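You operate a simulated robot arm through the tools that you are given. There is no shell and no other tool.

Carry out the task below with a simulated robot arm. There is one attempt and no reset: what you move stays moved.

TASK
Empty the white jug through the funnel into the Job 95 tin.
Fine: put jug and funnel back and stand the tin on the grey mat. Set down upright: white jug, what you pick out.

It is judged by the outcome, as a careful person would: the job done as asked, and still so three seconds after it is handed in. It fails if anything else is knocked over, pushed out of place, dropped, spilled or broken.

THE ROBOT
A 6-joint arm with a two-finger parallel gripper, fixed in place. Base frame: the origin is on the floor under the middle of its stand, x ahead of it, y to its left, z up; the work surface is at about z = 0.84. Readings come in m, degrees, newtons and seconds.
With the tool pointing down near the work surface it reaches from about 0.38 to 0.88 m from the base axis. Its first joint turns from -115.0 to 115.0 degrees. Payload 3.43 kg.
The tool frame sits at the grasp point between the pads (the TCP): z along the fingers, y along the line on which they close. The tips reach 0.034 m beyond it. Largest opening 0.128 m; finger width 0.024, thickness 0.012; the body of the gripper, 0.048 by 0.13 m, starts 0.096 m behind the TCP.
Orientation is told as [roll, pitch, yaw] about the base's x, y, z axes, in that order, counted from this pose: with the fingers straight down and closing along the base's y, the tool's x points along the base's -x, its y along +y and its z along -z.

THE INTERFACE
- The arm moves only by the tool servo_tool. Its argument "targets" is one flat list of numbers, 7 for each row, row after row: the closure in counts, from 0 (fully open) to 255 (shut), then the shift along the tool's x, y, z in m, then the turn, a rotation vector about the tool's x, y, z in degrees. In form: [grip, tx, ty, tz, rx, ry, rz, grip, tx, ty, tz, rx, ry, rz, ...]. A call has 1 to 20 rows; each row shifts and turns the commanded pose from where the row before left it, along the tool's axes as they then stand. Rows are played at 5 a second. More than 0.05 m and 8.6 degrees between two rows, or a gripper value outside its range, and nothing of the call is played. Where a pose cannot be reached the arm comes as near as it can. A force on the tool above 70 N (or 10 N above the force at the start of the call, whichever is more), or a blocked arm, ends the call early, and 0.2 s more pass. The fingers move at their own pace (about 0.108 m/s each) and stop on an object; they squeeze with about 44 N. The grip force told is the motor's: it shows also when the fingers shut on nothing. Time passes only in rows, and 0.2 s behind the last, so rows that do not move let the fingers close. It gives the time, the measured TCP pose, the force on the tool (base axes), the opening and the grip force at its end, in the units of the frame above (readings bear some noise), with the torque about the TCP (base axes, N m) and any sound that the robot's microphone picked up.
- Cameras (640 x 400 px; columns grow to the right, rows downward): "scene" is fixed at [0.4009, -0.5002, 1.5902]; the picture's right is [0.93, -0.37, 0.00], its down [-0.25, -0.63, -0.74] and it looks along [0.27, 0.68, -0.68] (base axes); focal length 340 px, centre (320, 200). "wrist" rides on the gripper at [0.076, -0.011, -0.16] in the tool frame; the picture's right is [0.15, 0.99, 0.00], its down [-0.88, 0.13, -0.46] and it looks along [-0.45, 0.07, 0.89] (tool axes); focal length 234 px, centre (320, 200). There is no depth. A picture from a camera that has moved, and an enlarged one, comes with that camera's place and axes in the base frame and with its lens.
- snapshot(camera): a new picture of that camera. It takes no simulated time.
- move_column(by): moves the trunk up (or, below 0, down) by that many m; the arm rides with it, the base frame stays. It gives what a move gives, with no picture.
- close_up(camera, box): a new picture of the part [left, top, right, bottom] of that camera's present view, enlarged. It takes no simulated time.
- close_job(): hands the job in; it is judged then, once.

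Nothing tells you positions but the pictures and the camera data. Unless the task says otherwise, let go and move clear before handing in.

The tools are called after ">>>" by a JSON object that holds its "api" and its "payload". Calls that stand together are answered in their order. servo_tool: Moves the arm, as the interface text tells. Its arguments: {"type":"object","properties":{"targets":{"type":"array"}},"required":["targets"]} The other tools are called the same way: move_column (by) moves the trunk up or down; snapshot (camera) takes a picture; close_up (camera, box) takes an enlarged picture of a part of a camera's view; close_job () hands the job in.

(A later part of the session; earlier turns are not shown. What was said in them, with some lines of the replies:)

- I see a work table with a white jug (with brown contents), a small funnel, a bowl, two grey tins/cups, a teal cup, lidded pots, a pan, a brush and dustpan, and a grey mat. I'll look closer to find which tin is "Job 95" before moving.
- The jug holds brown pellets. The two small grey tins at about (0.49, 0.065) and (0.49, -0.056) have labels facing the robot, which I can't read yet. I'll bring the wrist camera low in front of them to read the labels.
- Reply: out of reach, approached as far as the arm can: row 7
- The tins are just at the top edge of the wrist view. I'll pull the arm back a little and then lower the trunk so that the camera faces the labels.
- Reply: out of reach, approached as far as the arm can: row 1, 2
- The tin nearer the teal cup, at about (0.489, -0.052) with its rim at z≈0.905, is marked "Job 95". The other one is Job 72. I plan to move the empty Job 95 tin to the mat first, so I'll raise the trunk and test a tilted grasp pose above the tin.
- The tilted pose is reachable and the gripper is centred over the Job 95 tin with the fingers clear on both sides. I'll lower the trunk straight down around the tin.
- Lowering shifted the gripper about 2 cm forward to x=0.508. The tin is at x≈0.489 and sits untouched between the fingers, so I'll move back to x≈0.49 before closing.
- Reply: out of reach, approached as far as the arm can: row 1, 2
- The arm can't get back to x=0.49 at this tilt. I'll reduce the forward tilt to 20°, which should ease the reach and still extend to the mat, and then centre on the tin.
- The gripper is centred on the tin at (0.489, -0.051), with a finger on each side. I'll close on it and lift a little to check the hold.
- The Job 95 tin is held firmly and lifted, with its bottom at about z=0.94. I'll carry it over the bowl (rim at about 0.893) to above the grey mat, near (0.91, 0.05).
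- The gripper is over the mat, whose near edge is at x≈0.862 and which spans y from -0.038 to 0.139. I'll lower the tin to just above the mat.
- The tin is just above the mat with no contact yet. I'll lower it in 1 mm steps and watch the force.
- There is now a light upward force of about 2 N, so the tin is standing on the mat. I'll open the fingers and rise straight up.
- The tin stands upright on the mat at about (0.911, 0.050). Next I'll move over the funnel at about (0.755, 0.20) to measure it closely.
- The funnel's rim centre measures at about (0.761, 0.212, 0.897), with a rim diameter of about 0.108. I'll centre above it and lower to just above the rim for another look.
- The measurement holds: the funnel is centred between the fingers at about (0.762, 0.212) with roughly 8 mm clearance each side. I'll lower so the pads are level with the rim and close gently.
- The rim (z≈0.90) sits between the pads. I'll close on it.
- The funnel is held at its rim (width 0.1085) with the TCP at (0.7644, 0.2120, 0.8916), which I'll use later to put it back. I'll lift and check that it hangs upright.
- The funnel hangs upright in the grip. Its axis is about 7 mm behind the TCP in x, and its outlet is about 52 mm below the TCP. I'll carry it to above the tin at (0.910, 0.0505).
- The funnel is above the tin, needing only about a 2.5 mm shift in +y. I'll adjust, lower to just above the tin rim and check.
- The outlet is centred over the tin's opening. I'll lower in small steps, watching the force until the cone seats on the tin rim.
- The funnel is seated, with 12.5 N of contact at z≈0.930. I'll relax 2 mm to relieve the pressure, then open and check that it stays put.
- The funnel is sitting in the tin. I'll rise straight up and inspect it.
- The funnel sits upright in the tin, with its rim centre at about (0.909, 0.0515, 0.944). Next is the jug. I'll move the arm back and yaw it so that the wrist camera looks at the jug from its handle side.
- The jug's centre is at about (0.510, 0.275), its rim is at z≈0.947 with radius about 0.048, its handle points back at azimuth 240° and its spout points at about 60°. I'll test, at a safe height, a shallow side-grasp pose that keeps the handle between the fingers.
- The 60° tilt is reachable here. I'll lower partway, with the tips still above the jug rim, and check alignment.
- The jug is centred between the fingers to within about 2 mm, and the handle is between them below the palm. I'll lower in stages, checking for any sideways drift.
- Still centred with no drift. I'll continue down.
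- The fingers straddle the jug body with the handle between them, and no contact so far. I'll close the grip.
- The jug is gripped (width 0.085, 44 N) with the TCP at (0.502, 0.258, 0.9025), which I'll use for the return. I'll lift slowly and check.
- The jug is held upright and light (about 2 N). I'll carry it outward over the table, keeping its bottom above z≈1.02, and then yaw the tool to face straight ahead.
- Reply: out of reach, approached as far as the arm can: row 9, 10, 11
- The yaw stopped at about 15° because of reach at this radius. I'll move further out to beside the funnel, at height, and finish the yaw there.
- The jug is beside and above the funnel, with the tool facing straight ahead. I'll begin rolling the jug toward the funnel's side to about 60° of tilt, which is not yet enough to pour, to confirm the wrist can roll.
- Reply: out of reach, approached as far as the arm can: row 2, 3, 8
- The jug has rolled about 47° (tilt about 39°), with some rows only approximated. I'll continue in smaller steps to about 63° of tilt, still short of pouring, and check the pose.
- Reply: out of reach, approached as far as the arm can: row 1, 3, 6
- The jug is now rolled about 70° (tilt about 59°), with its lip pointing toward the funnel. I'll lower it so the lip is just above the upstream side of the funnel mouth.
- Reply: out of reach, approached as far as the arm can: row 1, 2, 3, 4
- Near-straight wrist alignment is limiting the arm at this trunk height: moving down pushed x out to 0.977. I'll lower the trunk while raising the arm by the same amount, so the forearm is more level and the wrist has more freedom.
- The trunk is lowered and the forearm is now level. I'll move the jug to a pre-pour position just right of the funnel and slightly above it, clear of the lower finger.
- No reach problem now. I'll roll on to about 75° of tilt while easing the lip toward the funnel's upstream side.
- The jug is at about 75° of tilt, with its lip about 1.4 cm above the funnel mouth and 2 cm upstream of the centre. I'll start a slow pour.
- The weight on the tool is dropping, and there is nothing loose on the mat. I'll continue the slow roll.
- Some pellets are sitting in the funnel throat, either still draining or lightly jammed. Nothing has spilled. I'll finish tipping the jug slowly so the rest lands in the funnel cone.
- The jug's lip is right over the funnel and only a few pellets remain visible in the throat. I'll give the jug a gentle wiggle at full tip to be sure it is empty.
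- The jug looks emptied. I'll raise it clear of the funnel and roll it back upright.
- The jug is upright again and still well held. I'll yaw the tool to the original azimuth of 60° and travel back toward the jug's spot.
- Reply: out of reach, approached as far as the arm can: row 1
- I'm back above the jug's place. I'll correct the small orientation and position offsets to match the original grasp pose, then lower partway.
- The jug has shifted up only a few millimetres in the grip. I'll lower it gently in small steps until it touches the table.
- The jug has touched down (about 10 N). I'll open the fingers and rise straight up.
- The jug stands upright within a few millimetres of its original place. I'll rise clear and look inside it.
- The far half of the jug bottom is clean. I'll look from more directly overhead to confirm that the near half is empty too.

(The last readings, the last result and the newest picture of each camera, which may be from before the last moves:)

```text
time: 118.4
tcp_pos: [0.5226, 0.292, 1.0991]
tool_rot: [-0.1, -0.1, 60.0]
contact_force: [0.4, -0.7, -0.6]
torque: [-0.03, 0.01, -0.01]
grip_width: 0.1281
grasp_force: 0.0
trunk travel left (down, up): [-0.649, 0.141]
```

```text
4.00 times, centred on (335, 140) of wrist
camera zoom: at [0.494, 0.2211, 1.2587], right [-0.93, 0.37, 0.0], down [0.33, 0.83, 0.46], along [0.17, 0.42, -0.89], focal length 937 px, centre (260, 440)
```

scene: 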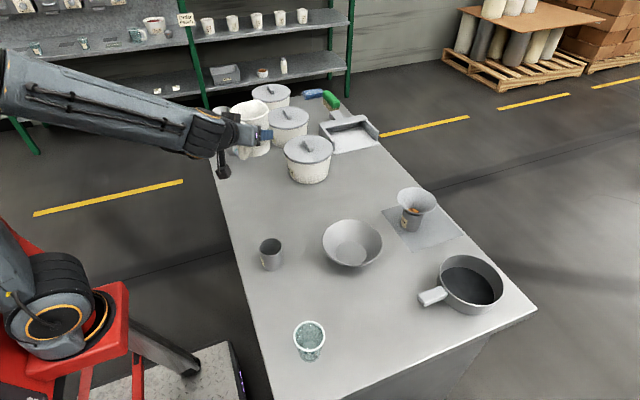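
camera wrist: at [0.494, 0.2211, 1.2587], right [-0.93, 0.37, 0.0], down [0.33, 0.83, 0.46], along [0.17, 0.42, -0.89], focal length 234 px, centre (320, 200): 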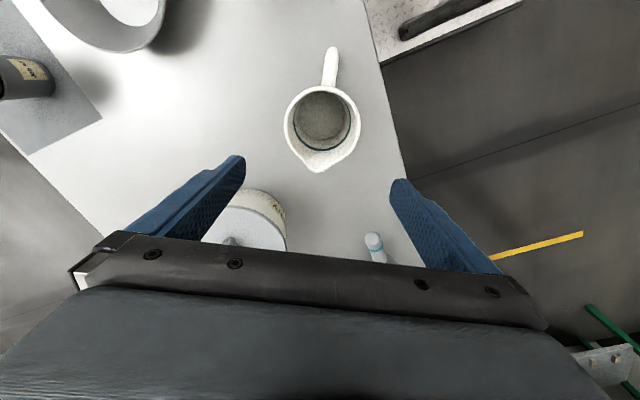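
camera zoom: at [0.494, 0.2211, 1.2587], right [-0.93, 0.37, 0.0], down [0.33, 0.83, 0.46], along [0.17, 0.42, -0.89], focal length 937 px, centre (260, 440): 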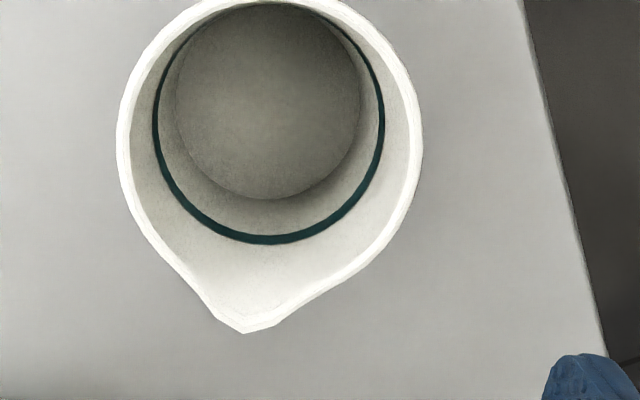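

The jug is completely empty. I'll return to the funnel with the earlier forward-facing 20° tilt pose and look down into it.

>>> {"api": "servo_tool", "payload": {"targets": [0, 0, 0, 0, 0, 0, 7.5, 0, 0, 0, 0, 0, 0, 7.5, 0, 0, 0, 0, 0, 0, 7.5, 0, 0, 0, 0, 0, 0, 7.5, 0, 0, 0, 0, 0, 0, 7.5, 0, 0, 0, 0, 0, 0, 7.5, 0, 0, 0, 0, 0, 0, 7.5, 0, 0, 0, 0, 0, 0, 7.5, 0, 0, 0, 0, 0, -6.7, 0, 0, 0, 0, 0, 0, -6.7, 0, 0, 0, 0, 0, 0, -6.7, 0, 0, 0, 0, 0, 0, 0, 0]}}

>>> {"api": "servo_tool", "payload": {"targets": [0, -0.0331, -0.0219, 0.01385, 0, 0, 0, 0, -0.0331, -0.0219, 0.01385, 0, 0, 0, 0, -0.0331, -0.0219, 0.01385, 0, 0, 0, 0, -0.0331, -0.0219, 0.01385, 0, 0, 0, 0, -0.0331, -0.0219, 0.01385, 0, 0, 0, 0, -0.0331, -0.0219, 0.01385, 0, 0, 0, 0, -0.0331, -0.0219, 0.01385, 0, 0, 0, 0, -0.0331, -0.0219, 0.01385, 0, 0, 0, 0, -0.0331, -0.0219, 0.01385, 0, 0, 0, 0, -0.0331, -0.0219, 0.01385, 0, 0, 0, 0, -0.0331, -0.0219, 0.01385, 0, 0, 0, 0, 0, 0, 0, 0, 0, 0]}}

>>> {"api": "snapshot", "payload": {"camera": "wrist"}}

>>> {"api": "snapshot", "payload": {"camera": "scene"}}

```text
time: 121.0
tcp_pos: [0.5229, 0.2939, 1.0998]
tool_rot: [0.1, -20.3, 0.0]
contact_force: [0.0, -0.3, -0.5]
torque: [-0.03, 0.0, -0.01]
grip_width: 0.1277
grasp_force: 0.1
trunk travel left (down, up): [-0.649, 0.141]
```

```text
time: 123.6
tcp_pos: [0.9151, 0.0508, 1.0829]
tool_rot: [0.2, -20.2, 0.0]
contact_force: [-0.3, -0.1, 0.5]
torque: [0.01, -0.02, 0.04]
grip_width: 0.1278
grasp_force: 0.2
trunk travel left (down, up): [-0.649, 0.141]
```

```text
taken
camera wrist: at [0.7894, 0.0395, 1.2054], right [-0.14, 0.99, -0.05], down [0.67, 0.13, 0.73], along [0.73, 0.07, -0.68], focal length 234 px, centre (320, 200)
```

wrist: 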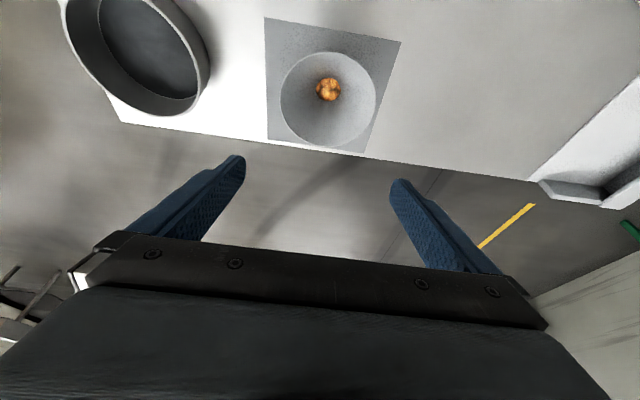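

```text
taken
```

scene: 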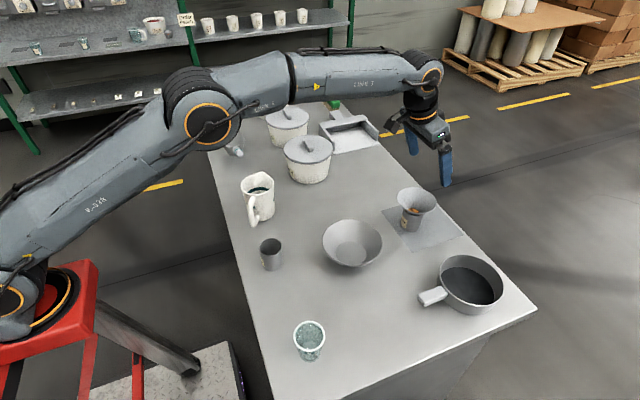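

>>> {"api": "close_up", "payload": {"camera": "wrist", "box": [270, 40, 390, 150]}}

>>> {"api": "close_up", "payload": {"camera": "scene", "box": [390, 175, 450, 240]}}

```text
3.64 times, centred on (330, 95) of wrist
camera zoom: at [0.7894, 0.0395, 1.2054], right [-0.14, 0.99, -0.05], down [0.67, 0.13, 0.73], along [0.73, 0.07, -0.68], focal length 852 px, centre (284, 582)
```

zoom: 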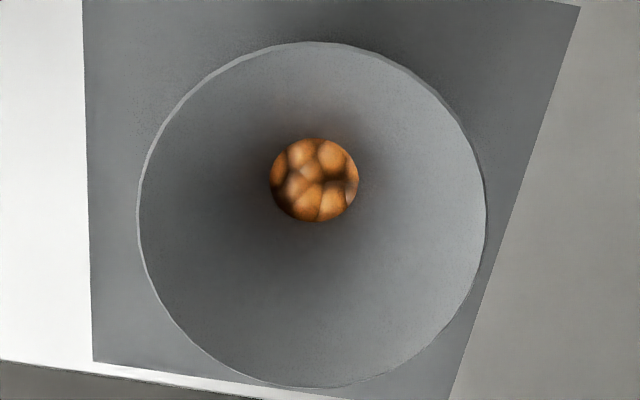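

```text
6.15 times, centred on (420, 208) of scene
camera zoom: at [0.4009, -0.5002, 1.5902], right [0.93, -0.37, 0.0], down [-0.25, -0.63, -0.74], along [0.27, 0.68, -0.68], focal length 2092 px, centre (-295, 154)
```

zoom: 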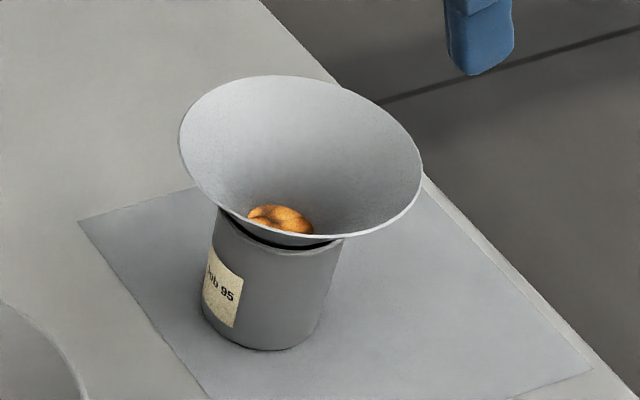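

The pellets fill the spout up to its throat: the tin is full to the outlet level and the spout column is backed up. The spout column is small, so when I lift the funnel slowly it should settle into the tin. I'll re-grip the funnel rim where I released it.

>>> {"api": "servo_tool", "payload": {"targets": [0, -0.0018, 0, 0.0006, 0, 0, 0, 0, 0, 0, 0, 0, 0, 0]}}

>>> {"api": "move_column", "payload": {"by": -0.1}}

>>> {"api": "snapshot", "payload": {"camera": "wrist"}}

```text
time: 124.2
tcp_pos: [0.9179, 0.0506, 1.0829]
tool_rot: [0.0, -20.2, 0.0]
contact_force: [-0.5, -0.3, 1.1]
torque: [0.01, -0.03, -0.03]
grip_width: 0.1281
grasp_force: 0.0
trunk travel left (down, up): [-0.649, 0.141]
```

```text
time: 125.6
tcp_pos: [0.9197, 0.052, 0.9831]
tool_rot: [0.1, -20.3, 0.0]
contact_force: [-1.0, -0.1, -0.3]
torque: [-0.01, -0.01, 0.02]
grip_width: 0.1281
grasp_force: 0.1
trunk travel left (down, up): [-0.549, 0.241]
```

```text
taken
camera wrist: at [0.7924, 0.0403, 1.106], right [-0.14, 0.99, -0.05], down [0.67, 0.13, 0.73], along [0.73, 0.07, -0.68], focal length 234 px, centre (320, 200)
```

wrist: 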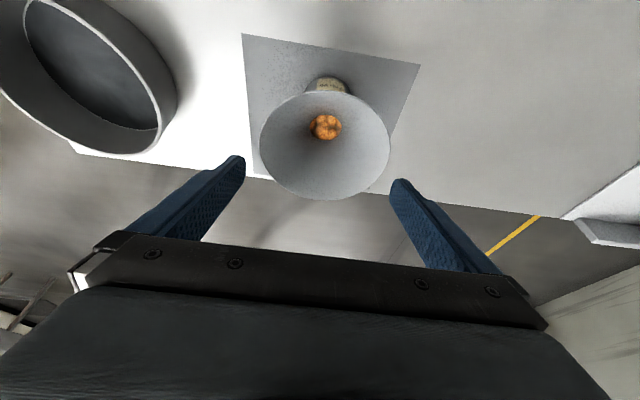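

>>> {"api": "servo_tool", "payload": {"targets": [0, 0.0018, 0, -0.0007, 0, 0, 0, 0, 0, 0, 0, 0, 0, 0]}}

>>> {"api": "move_column", "payload": {"by": -0.053}}

>>> {"api": "snapshot", "payload": {"camera": "wrist"}}

>>> {"api": "close_up", "payload": {"camera": "scene", "box": [370, 150, 490, 240]}}

```text
time: 126.2
tcp_pos: [0.9179, 0.0507, 0.982]
tool_rot: [0.0, -20.2, -0.1]
contact_force: [0.0, -0.6, -0.6]
torque: [-0.01, 0.02, -0.02]
grip_width: 0.1279
grasp_force: 0.0
trunk travel left (down, up): [-0.549, 0.241]
```

```text
time: 127.1
tcp_pos: [0.9169, 0.0511, 0.9299]
tool_rot: [0.1, -20.2, 0.1]
contact_force: [0.6, 0.1, -0.5]
torque: [0.01, -0.02, 0.0]
grip_width: 0.1278
grasp_force: 0.1
trunk travel left (down, up): [-0.496, 0.294]
```

```text
taken
camera wrist: at [0.7905, 0.0403, 1.0531], right [-0.14, 0.99, -0.05], down [0.67, 0.13, 0.73], along [0.73, 0.07, -0.68], focal length 234 px, centre (320, 200)
```

wrist: 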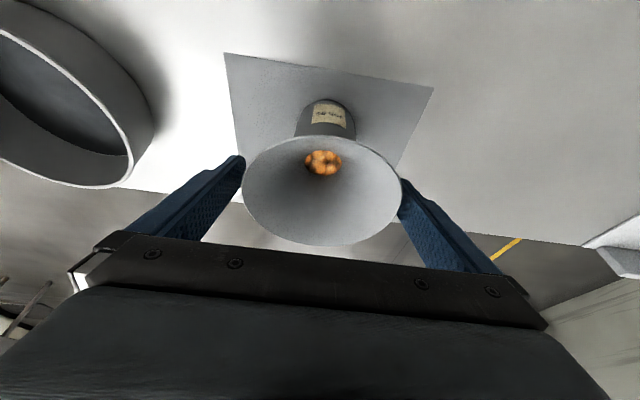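

```text
4.44 times, centred on (430, 195) of scene
camera zoom: at [0.4009, -0.5002, 1.5902], right [0.93, -0.37, 0.0], down [-0.25, -0.63, -0.74], along [0.27, 0.68, -0.68], focal length 1511 px, centre (-169, 222)
```

zoom: 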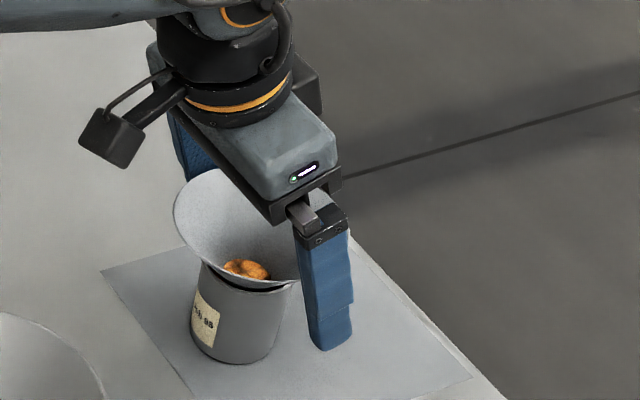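

The pose matches my release pose. I'll nudge 1 mm in +y for centring and close on the rim.

>>> {"api": "servo_tool", "payload": {"targets": [0, 0, 0.001, 0, 0, 0, 0, 25, 0, 0, 0, 0, 0, 0, 40, 0, 0, 0, 0, 0, 0, 60, 0, 0, 0, 0, 0, 0, 80, 0, 0, 0, 0, 0, 0, 80, 0, 0, 0, 0, 0, 0]}}

>>> {"api": "close_up", "payload": {"camera": "wrist", "box": [230, 90, 420, 250]}}

>>> {"api": "close_up", "payload": {"camera": "scene", "box": [370, 150, 490, 240]}}

```text
time: 128.5
tcp_pos: [0.9165, 0.0532, 0.9299]
tool_rot: [0.1, -20.2, 0.0]
contact_force: [0.2, 0.2, -1.2]
torque: [0.0, 0.01, 0.03]
grip_width: 0.1086
grasp_force: 43.5
trunk travel left (down, up): [-0.496, 0.294]
```

```text
2.50 times, centred on (325, 170) of wrist
camera zoom: at [0.7903, 0.0413, 1.0527], right [-0.14, 0.99, -0.05], down [0.67, 0.13, 0.73], along [0.73, 0.07, -0.68], focal length 585 px, centre (308, 275)
```

zoom: 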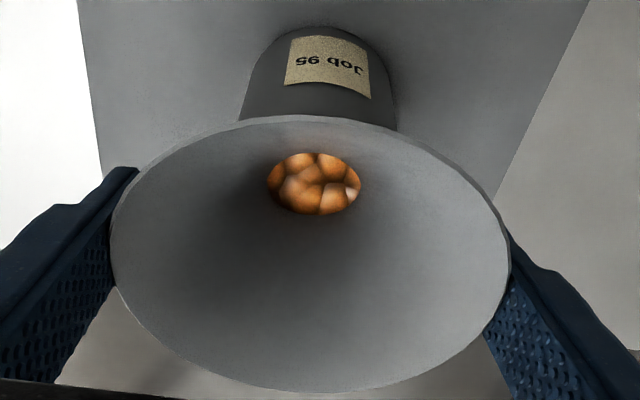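

```text
4.44 times, centred on (430, 195) of scene
camera zoom: at [0.4009, -0.5002, 1.5902], right [0.93, -0.37, 0.0], down [-0.25, -0.63, -0.74], along [0.27, 0.68, -0.68], focal length 1511 px, centre (-169, 222)
```

zoom: 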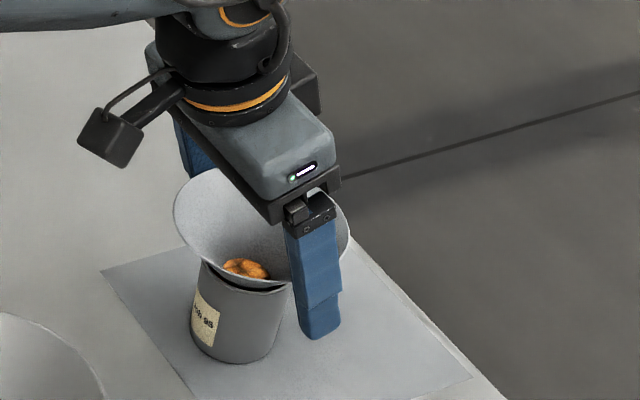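

The rim is gripped. I'll lift the funnel slowly by 1 cm, with the spout still inside the tin, pause, and see whether the pellets drain.

>>> {"api": "servo_tool", "payload": {"targets": [80, -0.00069, 0, -0.00188, 0, 0, 0, 80, -0.00069, 0, -0.00188, 0, 0, 0, 80, -0.00069, 0, -0.00188, 0, 0, 0, 80, -0.00069, 0, -0.00188, 0, 0, 0, 80, -0.00069, 0, -0.00188, 0, 0, 0, 80, 0, 0, 0, 0, 0, 0, 80, 0, 0, 0, 0, 0, 0, 80, 0, 0, 0, 0, 0, 0]}}

>>> {"api": "close_up", "payload": {"camera": "wrist", "box": [230, 90, 420, 250]}}

>>> {"api": "close_up", "payload": {"camera": "scene", "box": [370, 150, 490, 240]}}

```text
time: 130.3
tcp_pos: [0.917, 0.0534, 0.9403]
tool_rot: [0.1, -20.2, 0.0]
contact_force: [-0.3, -0.9, -0.3]
torque: [0.01, 0.02, 0.03]
grip_width: 0.1086
grasp_force: 43.4
trunk travel left (down, up): [-0.496, 0.294]
```

```text
2.50 times, centred on (325, 170) of wrist
camera zoom: at [0.7905, 0.0412, 1.0631], right [-0.14, 0.99, -0.05], down [0.67, 0.13, 0.73], along [0.73, 0.07, -0.68], focal length 585 px, centre (308, 275)
```

zoom: 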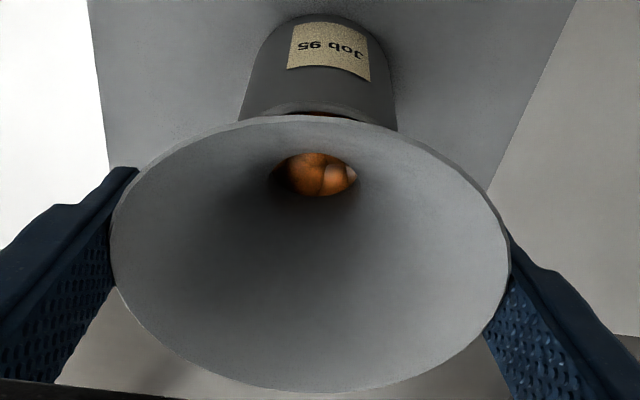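

```text
4.44 times, centred on (430, 195) of scene
camera zoom: at [0.4009, -0.5002, 1.5902], right [0.93, -0.37, 0.0], down [-0.25, -0.63, -0.74], along [0.27, 0.68, -0.68], focal length 1511 px, centre (-169, 222)
```

zoom: 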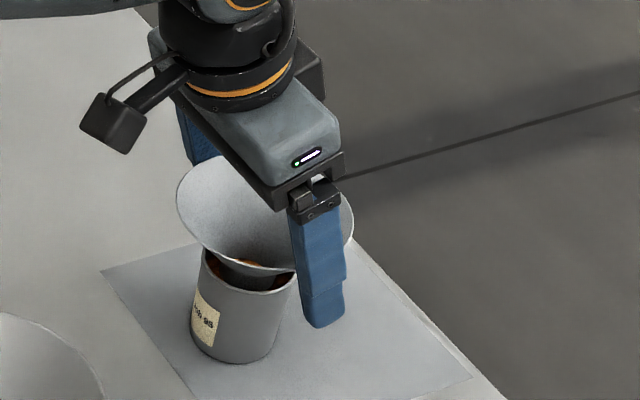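

>>> {"api": "close_up", "payload": {"camera": "scene", "box": [395, 190, 445, 230]}}

```text
10.00 times, centred on (420, 210) of scene
camera zoom: at [0.4009, -0.5002, 1.5902], right [0.93, -0.37, 0.0], down [-0.25, -0.63, -0.74], along [0.27, 0.68, -0.68], focal length 3399 px, centre (-680, 100)
```

zoom: 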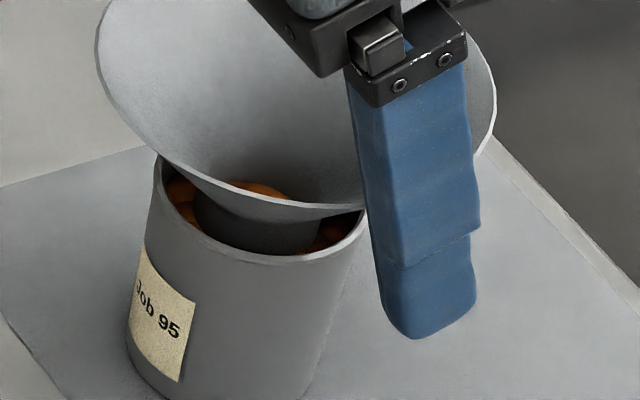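

The pellets are draining as the funnel rises, and the tin level is still below its rim. I'll continue lifting very slowly with pauses.

>>> {"api": "servo_tool", "payload": {"targets": [80, -0.00052, 0, -0.00141, 0, 0, 0, 80, 0, 0, 0, 0, 0, 0, 80, -0.00052, 0, -0.00141, 0, 0, 0, 80, 0, 0, 0, 0, 0, 0, 80, -0.00052, 0, -0.00141, 0, 0, 0, 80, 0, 0, 0, 0, 0, 0, 80, -0.00052, 0, -0.00141, 0, 0, 0, 80, 0, 0, 0, 0, 0, 0, 80, 0, 0, 0, 0, 0, 0, 80, 0, 0, 0, 0, 0, 0]}}

>>> {"api": "close_up", "payload": {"camera": "wrist", "box": [230, 90, 420, 250]}}

>>> {"api": "close_up", "payload": {"camera": "scene", "box": [395, 190, 445, 230]}}

```text
time: 132.5
tcp_pos: [0.9174, 0.0526, 0.9462]
tool_rot: [0.2, -20.2, -0.1]
contact_force: [0.7, 0.2, -0.3]
torque: [0.04, 0.0, 0.01]
grip_width: 0.1085
grasp_force: 44.3
trunk travel left (down, up): [-0.496, 0.294]
```

```text
2.50 times, centred on (325, 170) of wrist
camera zoom: at [0.7907, 0.0411, 1.069], right [-0.14, 0.99, -0.05], down [0.67, 0.13, 0.73], along [0.73, 0.07, -0.68], focal length 585 px, centre (308, 275)
```

zoom: 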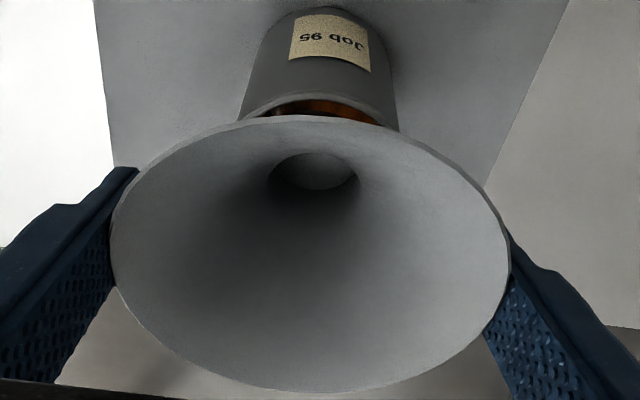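

```text
10.00 times, centred on (420, 210) of scene
camera zoom: at [0.4009, -0.5002, 1.5902], right [0.93, -0.37, 0.0], down [-0.25, -0.63, -0.74], along [0.27, 0.68, -0.68], focal length 3399 px, centre (-680, 100)
```

zoom: 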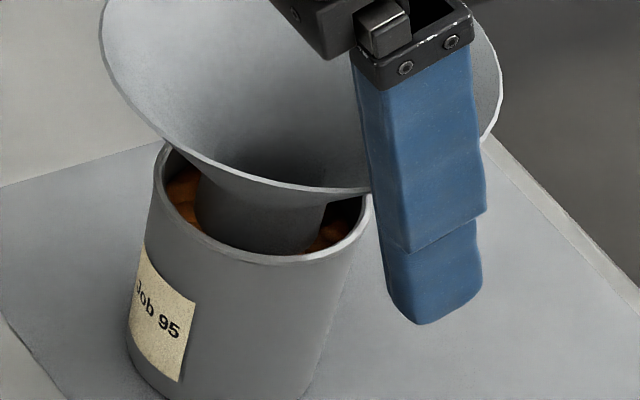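

The throat is now clear of pellets. I'll keep lifting slowly until the spout comes out of the tin.

>>> {"api": "servo_tool", "payload": {"targets": [80, -0.00052, 0, -0.00141, 0, 0, 0, 80, 0, 0, 0, 0, 0, 0, 80, -0.00052, 0, -0.00141, 0, 0, 0, 80, 0, 0, 0, 0, 0, 0, 80, -0.00052, 0, -0.00141, 0, 0, 0, 80, 0, 0, 0, 0, 0, 0, 80, -0.00052, 0, -0.00141, 0, 0, 0, 80, 0, 0, 0, 0, 0, 0, 80, -0.00052, 0, -0.00141, 0, 0, 0, 80, 0, 0, 0, 0, 0, 0, 80, 0, 0, 0, 0, 0, 0]}}

>>> {"api": "close_up", "payload": {"camera": "wrist", "box": [230, 90, 420, 250]}}

>>> {"api": "close_up", "payload": {"camera": "scene", "box": [395, 190, 445, 230]}}

```text
time: 134.9
tcp_pos: [0.9166, 0.0539, 0.9535]
tool_rot: [0.2, -20.2, 0.1]
contact_force: [-0.7, -1.0, -0.8]
torque: [-0.03, 0.03, 0.0]
grip_width: 0.1084
grasp_force: 44.1
trunk travel left (down, up): [-0.496, 0.294]
```

```text
2.50 times, centred on (325, 170) of wrist
camera zoom: at [0.7903, 0.0414, 1.0767], right [-0.14, 0.99, -0.05], down [0.67, 0.13, 0.73], along [0.73, 0.07, -0.68], focal length 585 px, centre (308, 275)
```

zoom: 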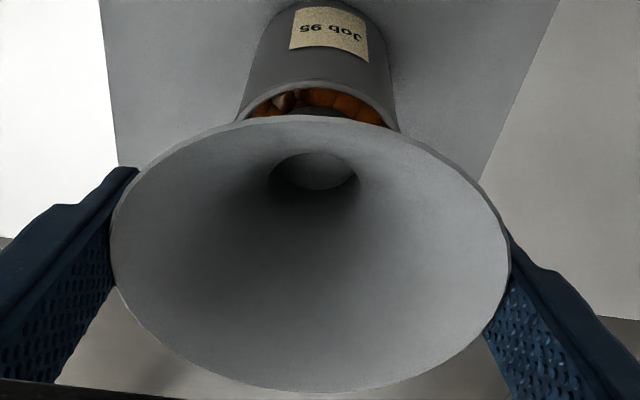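

```text
10.00 times, centred on (420, 210) of scene
camera zoom: at [0.4009, -0.5002, 1.5902], right [0.93, -0.37, 0.0], down [-0.25, -0.63, -0.74], along [0.27, 0.68, -0.68], focal length 3399 px, centre (-680, 100)
```

zoom: 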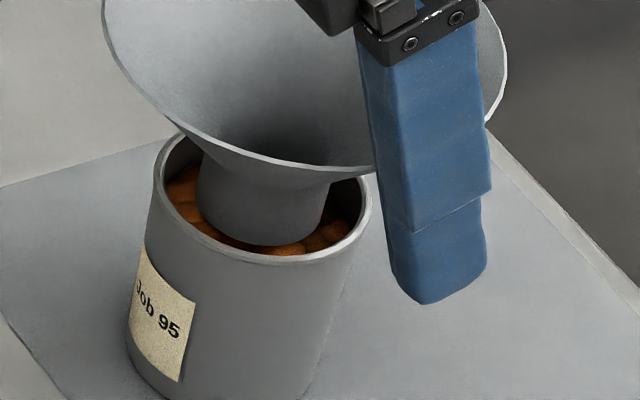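

The tin level is about 1 cm below its rim and all the pellets are in. I'll lift the funnel the rest of the way out.

>>> {"api": "servo_tool", "payload": {"targets": [80, -0.00069, 0, -0.00188, 0, 0, 0, 80, -0.00069, 0, -0.00188, 0, 0, 0, 80, 0, 0, 0, 0, 0, 0, 80, -0.00069, 0, -0.00188, 0, 0, 0, 80, -0.00069, 0, -0.00188, 0, 0, 0, 80, -0.00103, 0, -0.00282, 0, 0, 0, 80, -0.00103, 0, -0.00282, 0, 0, 0, 80, -0.00103, 0, -0.00282, 0, 0, 0, 80, -0.00103, 0, -0.00282, 0, 0, 0, 80, 0, 0, 0, 0, 0, 0]}}

>>> {"api": "close_up", "payload": {"camera": "wrist", "box": [230, 60, 420, 250]}}

>>> {"api": "close_up", "payload": {"camera": "scene", "box": [390, 170, 450, 230]}}

```text
time: 137.1
tcp_pos: [0.9171, 0.0523, 0.9718]
tool_rot: [0.2, -20.2, 0.0]
contact_force: [-0.7, -0.9, -0.4]
torque: [0.02, 0.01, -0.01]
grip_width: 0.1083
grasp_force: 43.6
trunk travel left (down, up): [-0.496, 0.294]
```

```text
2.11 times, centred on (325, 155) of wrist
camera zoom: at [0.7903, 0.0406, 1.0964], right [-0.14, 0.99, -0.05], down [0.67, 0.13, 0.73], along [0.73, 0.07, -0.68], focal length 493 px, centre (310, 295)
```

zoom: 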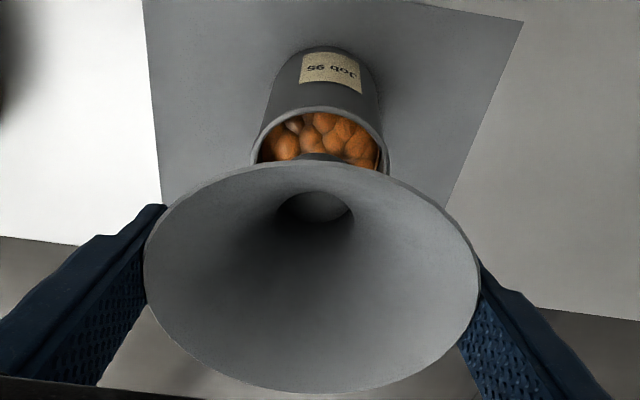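

```text
6.67 times, centred on (420, 200) of scene
camera zoom: at [0.4009, -0.5002, 1.5902], right [0.93, -0.37, 0.0], down [-0.25, -0.63, -0.74], along [0.27, 0.68, -0.68], focal length 2266 px, centre (-347, 200)
```

zoom: 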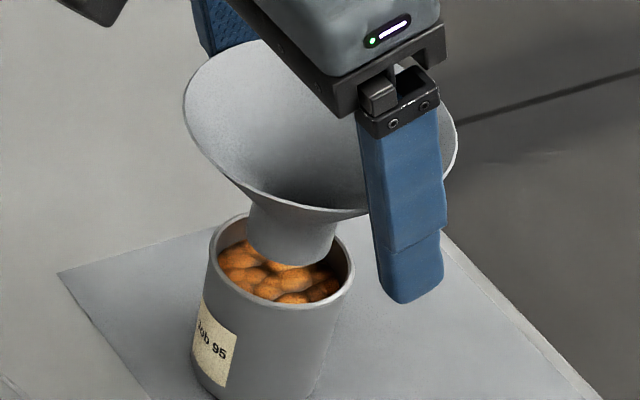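

The tin holds the pellets, the level is below the rim, and the funnel is clear of it. I'll give the funnel a tiny shake over the tin in case a pellet is stuck, then raise it.

>>> {"api": "servo_tool", "payload": {"targets": [80, 0, 0.003, 0, 0, 0, 0, 80, 0, -0.006, 0, 0, 0, 0, 80, 0, 0.006, 0, 0, 0, 0, 80, 0, -0.003, 0, 0, 0, 0, 80, 0.003, 0, 0, 0, 0, 0, 80, -0.006, 0, 0, 0, 0, 0, 80, 0.003, 0, 0, 0, 0, 0, 80, 0, 0, 0, 0, 0, 0]}}

>>> {"api": "move_column", "payload": {"by": 0.09}}

>>> {"api": "snapshot", "payload": {"camera": "wrist"}}

>>> {"api": "close_up", "payload": {"camera": "scene", "box": [370, 130, 490, 250]}}

```text
time: 138.9
tcp_pos: [0.9171, 0.0531, 0.9725]
tool_rot: [0.0, -20.3, 0.0]
contact_force: [-1.0, -0.4, -0.4]
torque: [0.0, 0.01, 0.01]
grip_width: 0.1085
grasp_force: 43.8
trunk travel left (down, up): [-0.496, 0.294]
```

```text
time: 140.2
tcp_pos: [0.9153, 0.0514, 1.0626]
tool_rot: [0.1, -20.1, 0.0]
contact_force: [-0.7, 0.0, 0.2]
torque: [0.0, -0.04, 0.0]
grip_width: 0.1086
grasp_force: 44.1
trunk travel left (down, up): [-0.586, 0.204]
```

```text
taken
camera wrist: at [0.7904, 0.0411, 1.1859], right [-0.14, 0.99, -0.05], down [0.67, 0.13, 0.73], along [0.73, 0.07, -0.68], focal length 234 px, centre (320, 200)
```

wrist: 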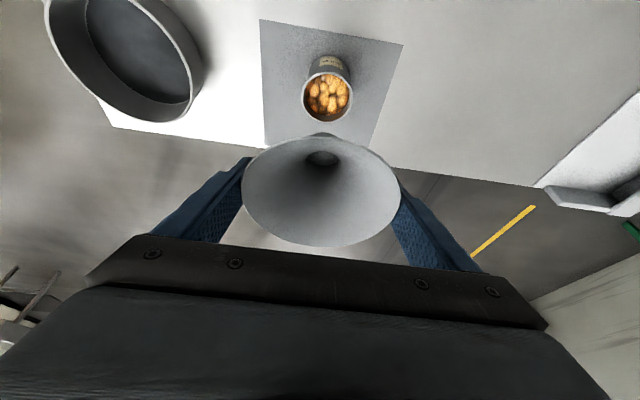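

```text
3.33 times, centred on (430, 190) of scene
camera zoom: at [0.4009, -0.5002, 1.5902], right [0.93, -0.37, 0.0], down [-0.25, -0.63, -0.74], along [0.27, 0.68, -0.68], focal length 1133 px, centre (-47, 233)
```

zoom: 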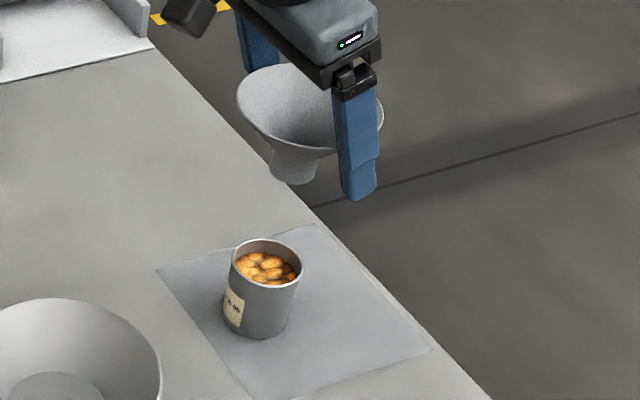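

The pellets are all in the tin on the mat, with nothing spilled. I'll carry the funnel back to its original place, TCP (0.7644, 0.212).

>>> {"api": "servo_tool", "payload": {"targets": [80, 0.0238, 0.0266, -0.0087, 0, 0, 0, 80, 0.0238, 0.0266, -0.0087, 0, 0, 0, 80, 0.0238, 0.0266, -0.0087, 0, 0, 0, 80, 0.0238, 0.0266, -0.0087, 0, 0, 0, 80, 0.0238, 0.0266, -0.0087, 0, 0, 0, 80, 0.0238, 0.0266, -0.0087, 0, 0, 0, 80, 0, 0, 0, 0, 0, 0]}}

>>> {"api": "snapshot", "payload": {"camera": "wrist"}}

>>> {"api": "snapshot", "payload": {"camera": "scene"}}

```text
time: 141.8
tcp_pos: [0.7643, 0.2127, 1.0635]
tool_rot: [0.2, -20.2, -0.1]
contact_force: [-0.5, 0.4, 0.1]
torque: [0.03, 0.02, -0.02]
grip_width: 0.1084
grasp_force: 44.3
trunk travel left (down, up): [-0.586, 0.204]
```

```text
taken
camera wrist: at [0.6371, 0.2009, 1.1866], right [-0.14, 0.99, -0.05], down [0.67, 0.13, 0.73], along [0.73, 0.07, -0.68], focal length 234 px, centre (320, 200)
```

wrist: 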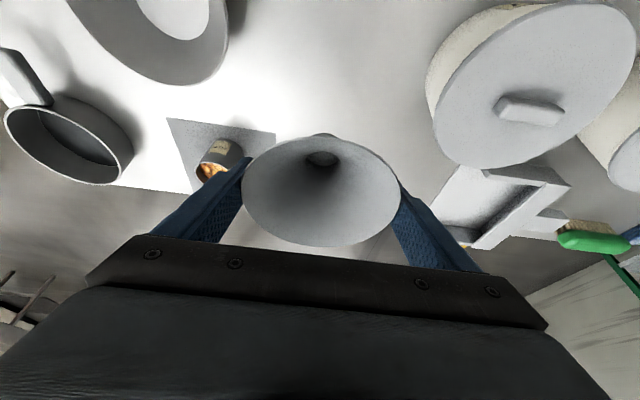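

```text
taken
```

scene: 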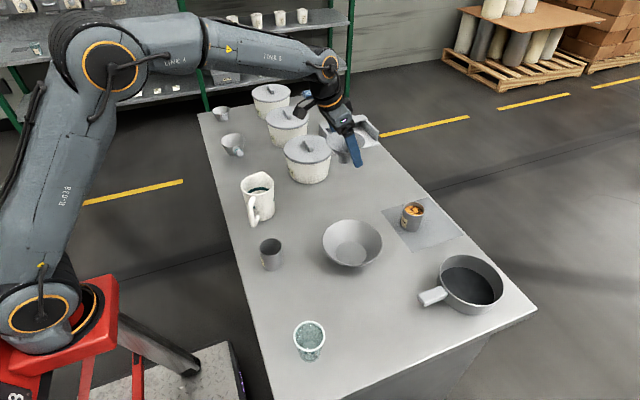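

>>> {"api": "move_column", "payload": {"by": -0.166}}

>>> {"api": "servo_tool", "payload": {"targets": [80, 0.00034, 0, 0.00094, 0, 0, 0, 80, 0.00034, 0, 0.00094, 0, 0, 0, 80, 0.00034, 0, 0.00094, 0, 0, 0, 80, 0, 0, 0, 0, 0, 0]}}

```text
time: 143.6
tcp_pos: [0.7628, 0.2121, 0.8968]
tool_rot: [0.0, -20.2, 0.0]
contact_force: [-0.5, 0.0, -1.0]
torque: [0.01, 0.02, 0.0]
grip_width: 0.1084
grasp_force: 44.0
trunk travel left (down, up): [-0.42, 0.37]
```

```text
time: 144.6
tcp_pos: [0.7645, 0.213, 0.8953]
tool_rot: [0.1, -20.2, -0.1]
contact_force: [-0.5, -0.2, 0.1]
torque: [0.04, 0.03, 0.0]
grip_width: 0.1084
grasp_force: 44.0
trunk travel left (down, up): [-0.42, 0.37]
```

>>> {"api": "servo_tool", "payload": {"targets": [80, 0.00034, 0, 0.00094, 0, 0, 0, 80, 0.00034, 0, 0.00094, 0, 0, 0, 80, 0, 0, 0, 0, 0, 0]}}

>>> {"api": "close_up", "payload": {"camera": "scene", "box": [290, 140, 410, 220]}}

```text
time: 145.4
tcp_pos: [0.7644, 0.211, 0.892]
tool_rot: [0.2, -20.2, 0.0]
contact_force: [-0.3, -0.4, -0.4]
torque: [0.01, 0.02, -0.04]
grip_width: 0.1088
grasp_force: 43.3
trunk travel left (down, up): [-0.42, 0.37]
```

```text
5.00 times, centred on (350, 180) of scene
camera zoom: at [0.4009, -0.5002, 1.5902], right [0.93, -0.37, 0.0], down [-0.25, -0.63, -0.74], along [0.27, 0.68, -0.68], focal length 1700 px, centre (170, 300)
```

zoom: 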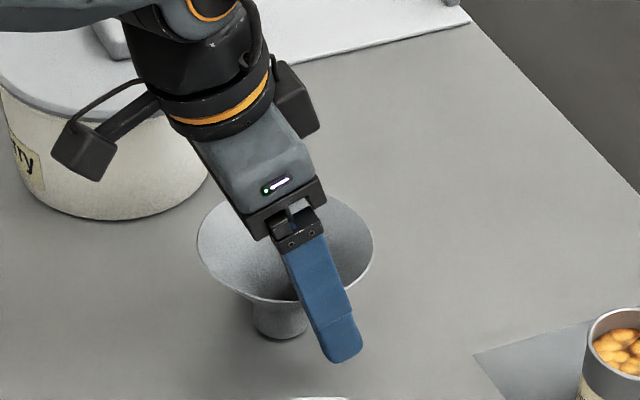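

>>> {"api": "servo_tool", "payload": {"targets": [80, 0.00034, 0, 0.00094, 0, 0, 0, 80, 0, 0, 0, 0, 0, 0]}}

```text
time: 146.0
tcp_pos: [0.766, 0.2122, 0.8912]
tool_rot: [0.0, -20.2, 0.0]
contact_force: [0.1, -0.5, -0.3]
torque: [0.01, -0.02, 0.0]
grip_width: 0.1085
grasp_force: 43.7
trunk travel left (down, up): [-0.42, 0.37]
```

>>> {"api": "servo_tool", "payload": {"targets": [80, 0.00034, 0, 0.00094, 0, 0, 0, 80, 0, 0, 0, 0, 0, 0]}}

```text
time: 146.6
tcp_pos: [0.7655, 0.2122, 0.8902]
tool_rot: [0.0, -20.2, 0.0]
contact_force: [0.0, -0.4, -0.6]
torque: [0.0, -0.01, -0.02]
grip_width: 0.1085
grasp_force: 44.0
trunk travel left (down, up): [-0.42, 0.37]
```

>>> {"api": "servo_tool", "payload": {"targets": [80, 0.00034, 0, 0.00094, 0, 0, 0, 80, 0, 0, 0, 0, 0, 0]}}

>>> {"api": "close_up", "payload": {"camera": "scene", "box": [320, 170, 370, 215]}}

```text
time: 147.2
tcp_pos: [0.7654, 0.2125, 0.89]
tool_rot: [0.1, -20.2, -0.1]
contact_force: [-1.0, -0.1, 1.5]
torque: [-0.06, 0.02, 0.02]
grip_width: 0.1083
grasp_force: 44.2
trunk travel left (down, up): [-0.42, 0.37]
```

```text
8.89 times, centred on (345, 192) of scene
camera zoom: at [0.4009, -0.5002, 1.5902], right [0.93, -0.37, 0.0], down [-0.25, -0.63, -0.74], along [0.27, 0.68, -0.68], focal length 3022 px, centre (98, 267)
```

zoom: 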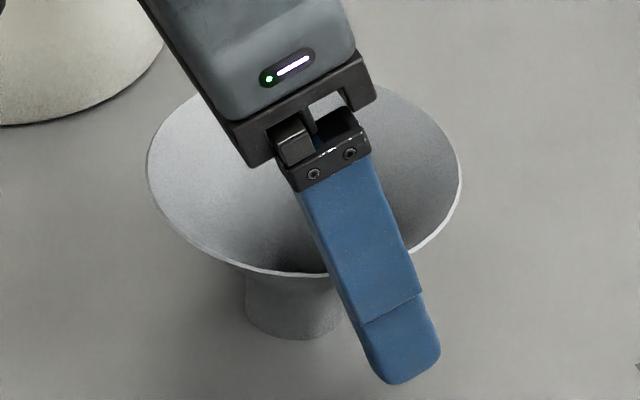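

There is light contact (about 1.5 N), so the funnel is on the table. I'll release and rise.

>>> {"api": "servo_tool", "payload": {"targets": [50, 0, 0, 0, 0, 0, 0, 20, 0, 0, 0, 0, 0, 0, 0, 0, 0, 0, 0, 0, 0, 0, 0, 0, 0, 0, 0, 0]}}

>>> {"api": "move_column", "payload": {"by": 0.2}}

>>> {"api": "snapshot", "payload": {"camera": "wrist"}}

>>> {"api": "snapshot", "payload": {"camera": "scene"}}

```text
time: 148.2
tcp_pos: [0.7656, 0.2114, 0.8897]
tool_rot: [0.1, -20.3, 0.0]
contact_force: [-0.1, 0.5, 0.0]
torque: [-0.04, 0.0, 0.0]
grip_width: 0.1279
grasp_force: 0.0
trunk travel left (down, up): [-0.42, 0.37]
```

```text
time: 150.4
tcp_pos: [0.7656, 0.2113, 1.0886]
tool_rot: [0.1, -20.2, 0.1]
contact_force: [-0.1, -0.6, 0.1]
torque: [0.0, 0.0, 0.02]
grip_width: 0.1277
grasp_force: 0.1
trunk travel left (down, up): [-0.62, 0.17]
```

```text
taken
camera wrist: at [0.6384, 0.2007, 1.2124], right [-0.14, 0.99, -0.05], down [0.67, 0.13, 0.73], along [0.73, 0.07, -0.68], focal length 234 px, centre (320, 200)
```

wrist: 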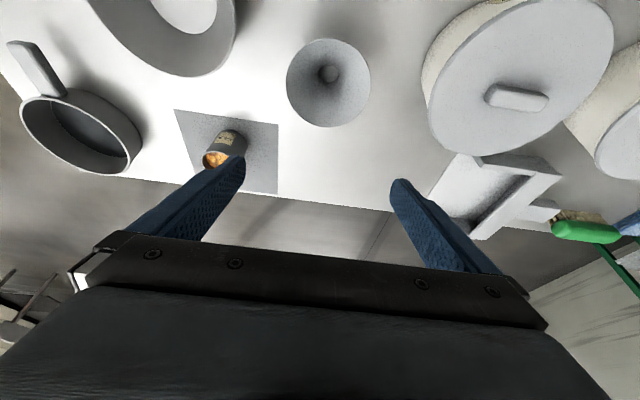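

```text
taken
```

scene: 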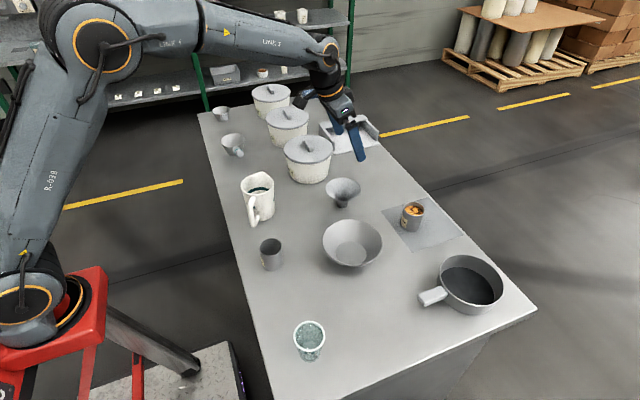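

>>> {"api": "close_up", "payload": {"camera": "wrist", "box": [270, 25, 390, 140]}}

>>> {"api": "close_up", "payload": {"camera": "scene", "box": [380, 180, 480, 260]}}

>>> {"api": "close_up", "payload": {"camera": "scene", "box": [220, 150, 400, 270]}}

>>> {"api": "close_up", "payload": {"camera": "scene", "box": [380, 180, 560, 340]}}

```text
3.48 times, centred on (330, 82) of wrist
camera zoom: at [0.6384, 0.2007, 1.2124], right [-0.14, 0.99, -0.05], down [0.67, 0.13, 0.73], along [0.73, 0.07, -0.68], focal length 814 px, centre (285, 609)
```

zoom: 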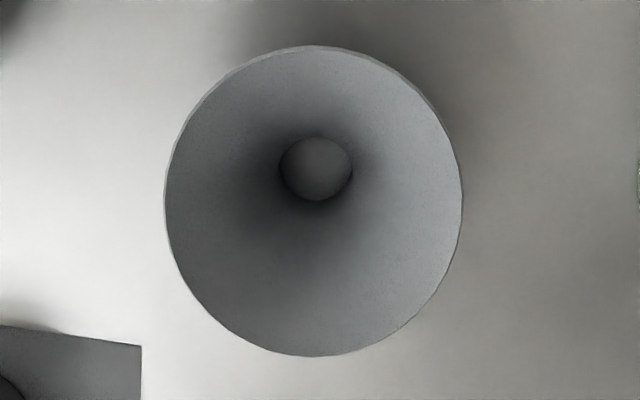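

```text
5.00 times, centred on (430, 220) of scene
camera zoom: at [0.4009, -0.5002, 1.5902], right [0.93, -0.37, 0.0], down [-0.25, -0.63, -0.74], along [0.27, 0.68, -0.68], focal length 1700 px, centre (-230, 100)
```

zoom: 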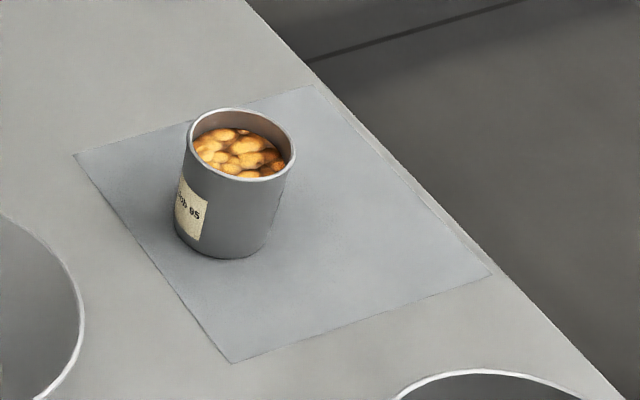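

```text
3.33 times, centred on (310, 210) of scene
camera zoom: at [0.4009, -0.5002, 1.5902], right [0.93, -0.37, 0.0], down [-0.25, -0.63, -0.74], along [0.27, 0.68, -0.68], focal length 1133 px, centre (353, 167)
```

zoom: 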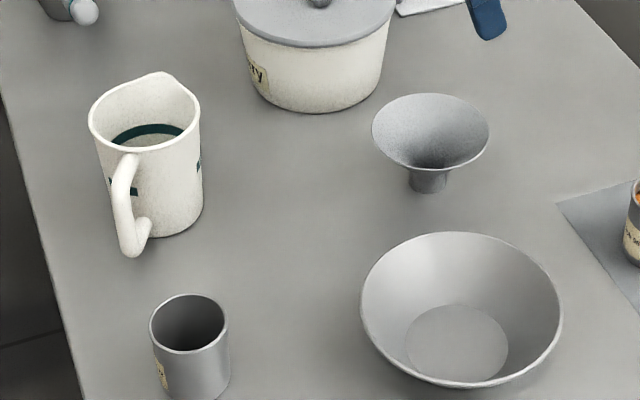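

```text
2.50 times, centred on (470, 260) of scene
camera zoom: at [0.4009, -0.5002, 1.5902], right [0.93, -0.37, 0.0], down [-0.25, -0.63, -0.74], along [0.27, 0.68, -0.68], focal length 850 px, centre (-55, 50)
```

zoom: 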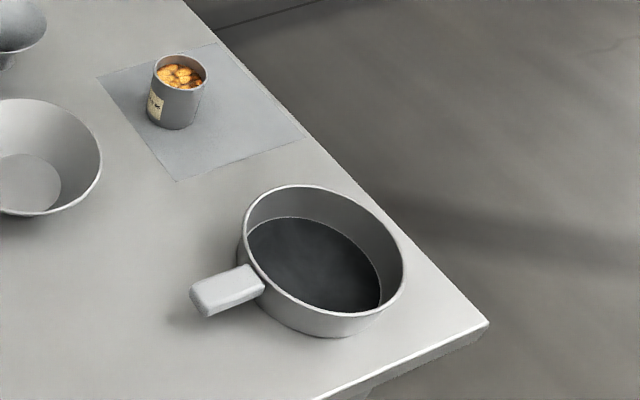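

The jug is empty, upright and back in its place, and the funnel is empty and back where it was. The Job 95 tin with all the pellets stands upright on the grey mat, and nothing is spilled or displaced. I'll raise the arm a bit more clear and then hand in.

>>> {"api": "move_column", "payload": {"by": 0.1}}

>>> {"api": "snapshot", "payload": {"camera": "scene"}}

```text
time: 151.7
tcp_pos: [0.7648, 0.2114, 1.1889]
tool_rot: [0.2, -20.2, 0.0]
contact_force: [-0.1, -0.4, 0.1]
torque: [-0.01, -0.02, 0.01]
grip_width: 0.1281
grasp_force: 0.1
trunk travel left (down, up): [-0.72, 0.07]
```

```text
taken
```

scene: 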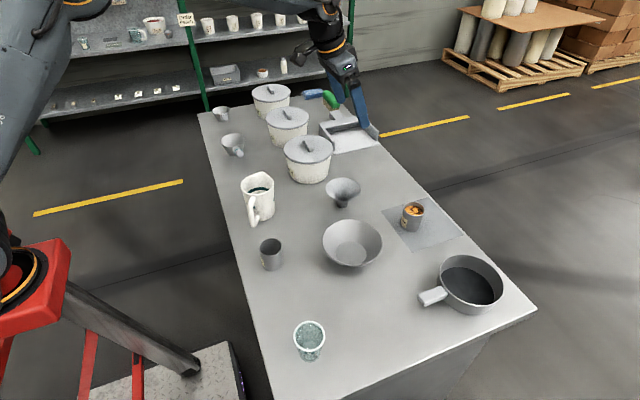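

The final scene matches what was asked: the filled Job 95 tin is on the grey mat, the jug and funnel are back in their places, and the arm is clear. Handing in the job.

>>> {"api": "close_job", "payload": {}}

```text
The job is handed in.
```

The white jug is empty and its pellets are in the Job 95 tin, which is standing upright on the grey mat. I handed the job in after checking the final pictures, and the result of the judging isn't back yet.

- **Jug:** it stands upright about 4 mm from where it started. I looked straight down into it and it is empty.
- **Funnel:** it is empty and back where it stood.
- **Tin:** it holds the pellets, with the level about 1 cm below the rim. I moved it to the mat first and poured there. The pellets backed up into the funnel's spout, so I lifted the funnel slowly to let them drain into the tin.
- **Everything else:** I saw no pellets on the table or the mat, and nothing else looked moved or knocked over. The pictures don't show the floor behind the far edge of the table.
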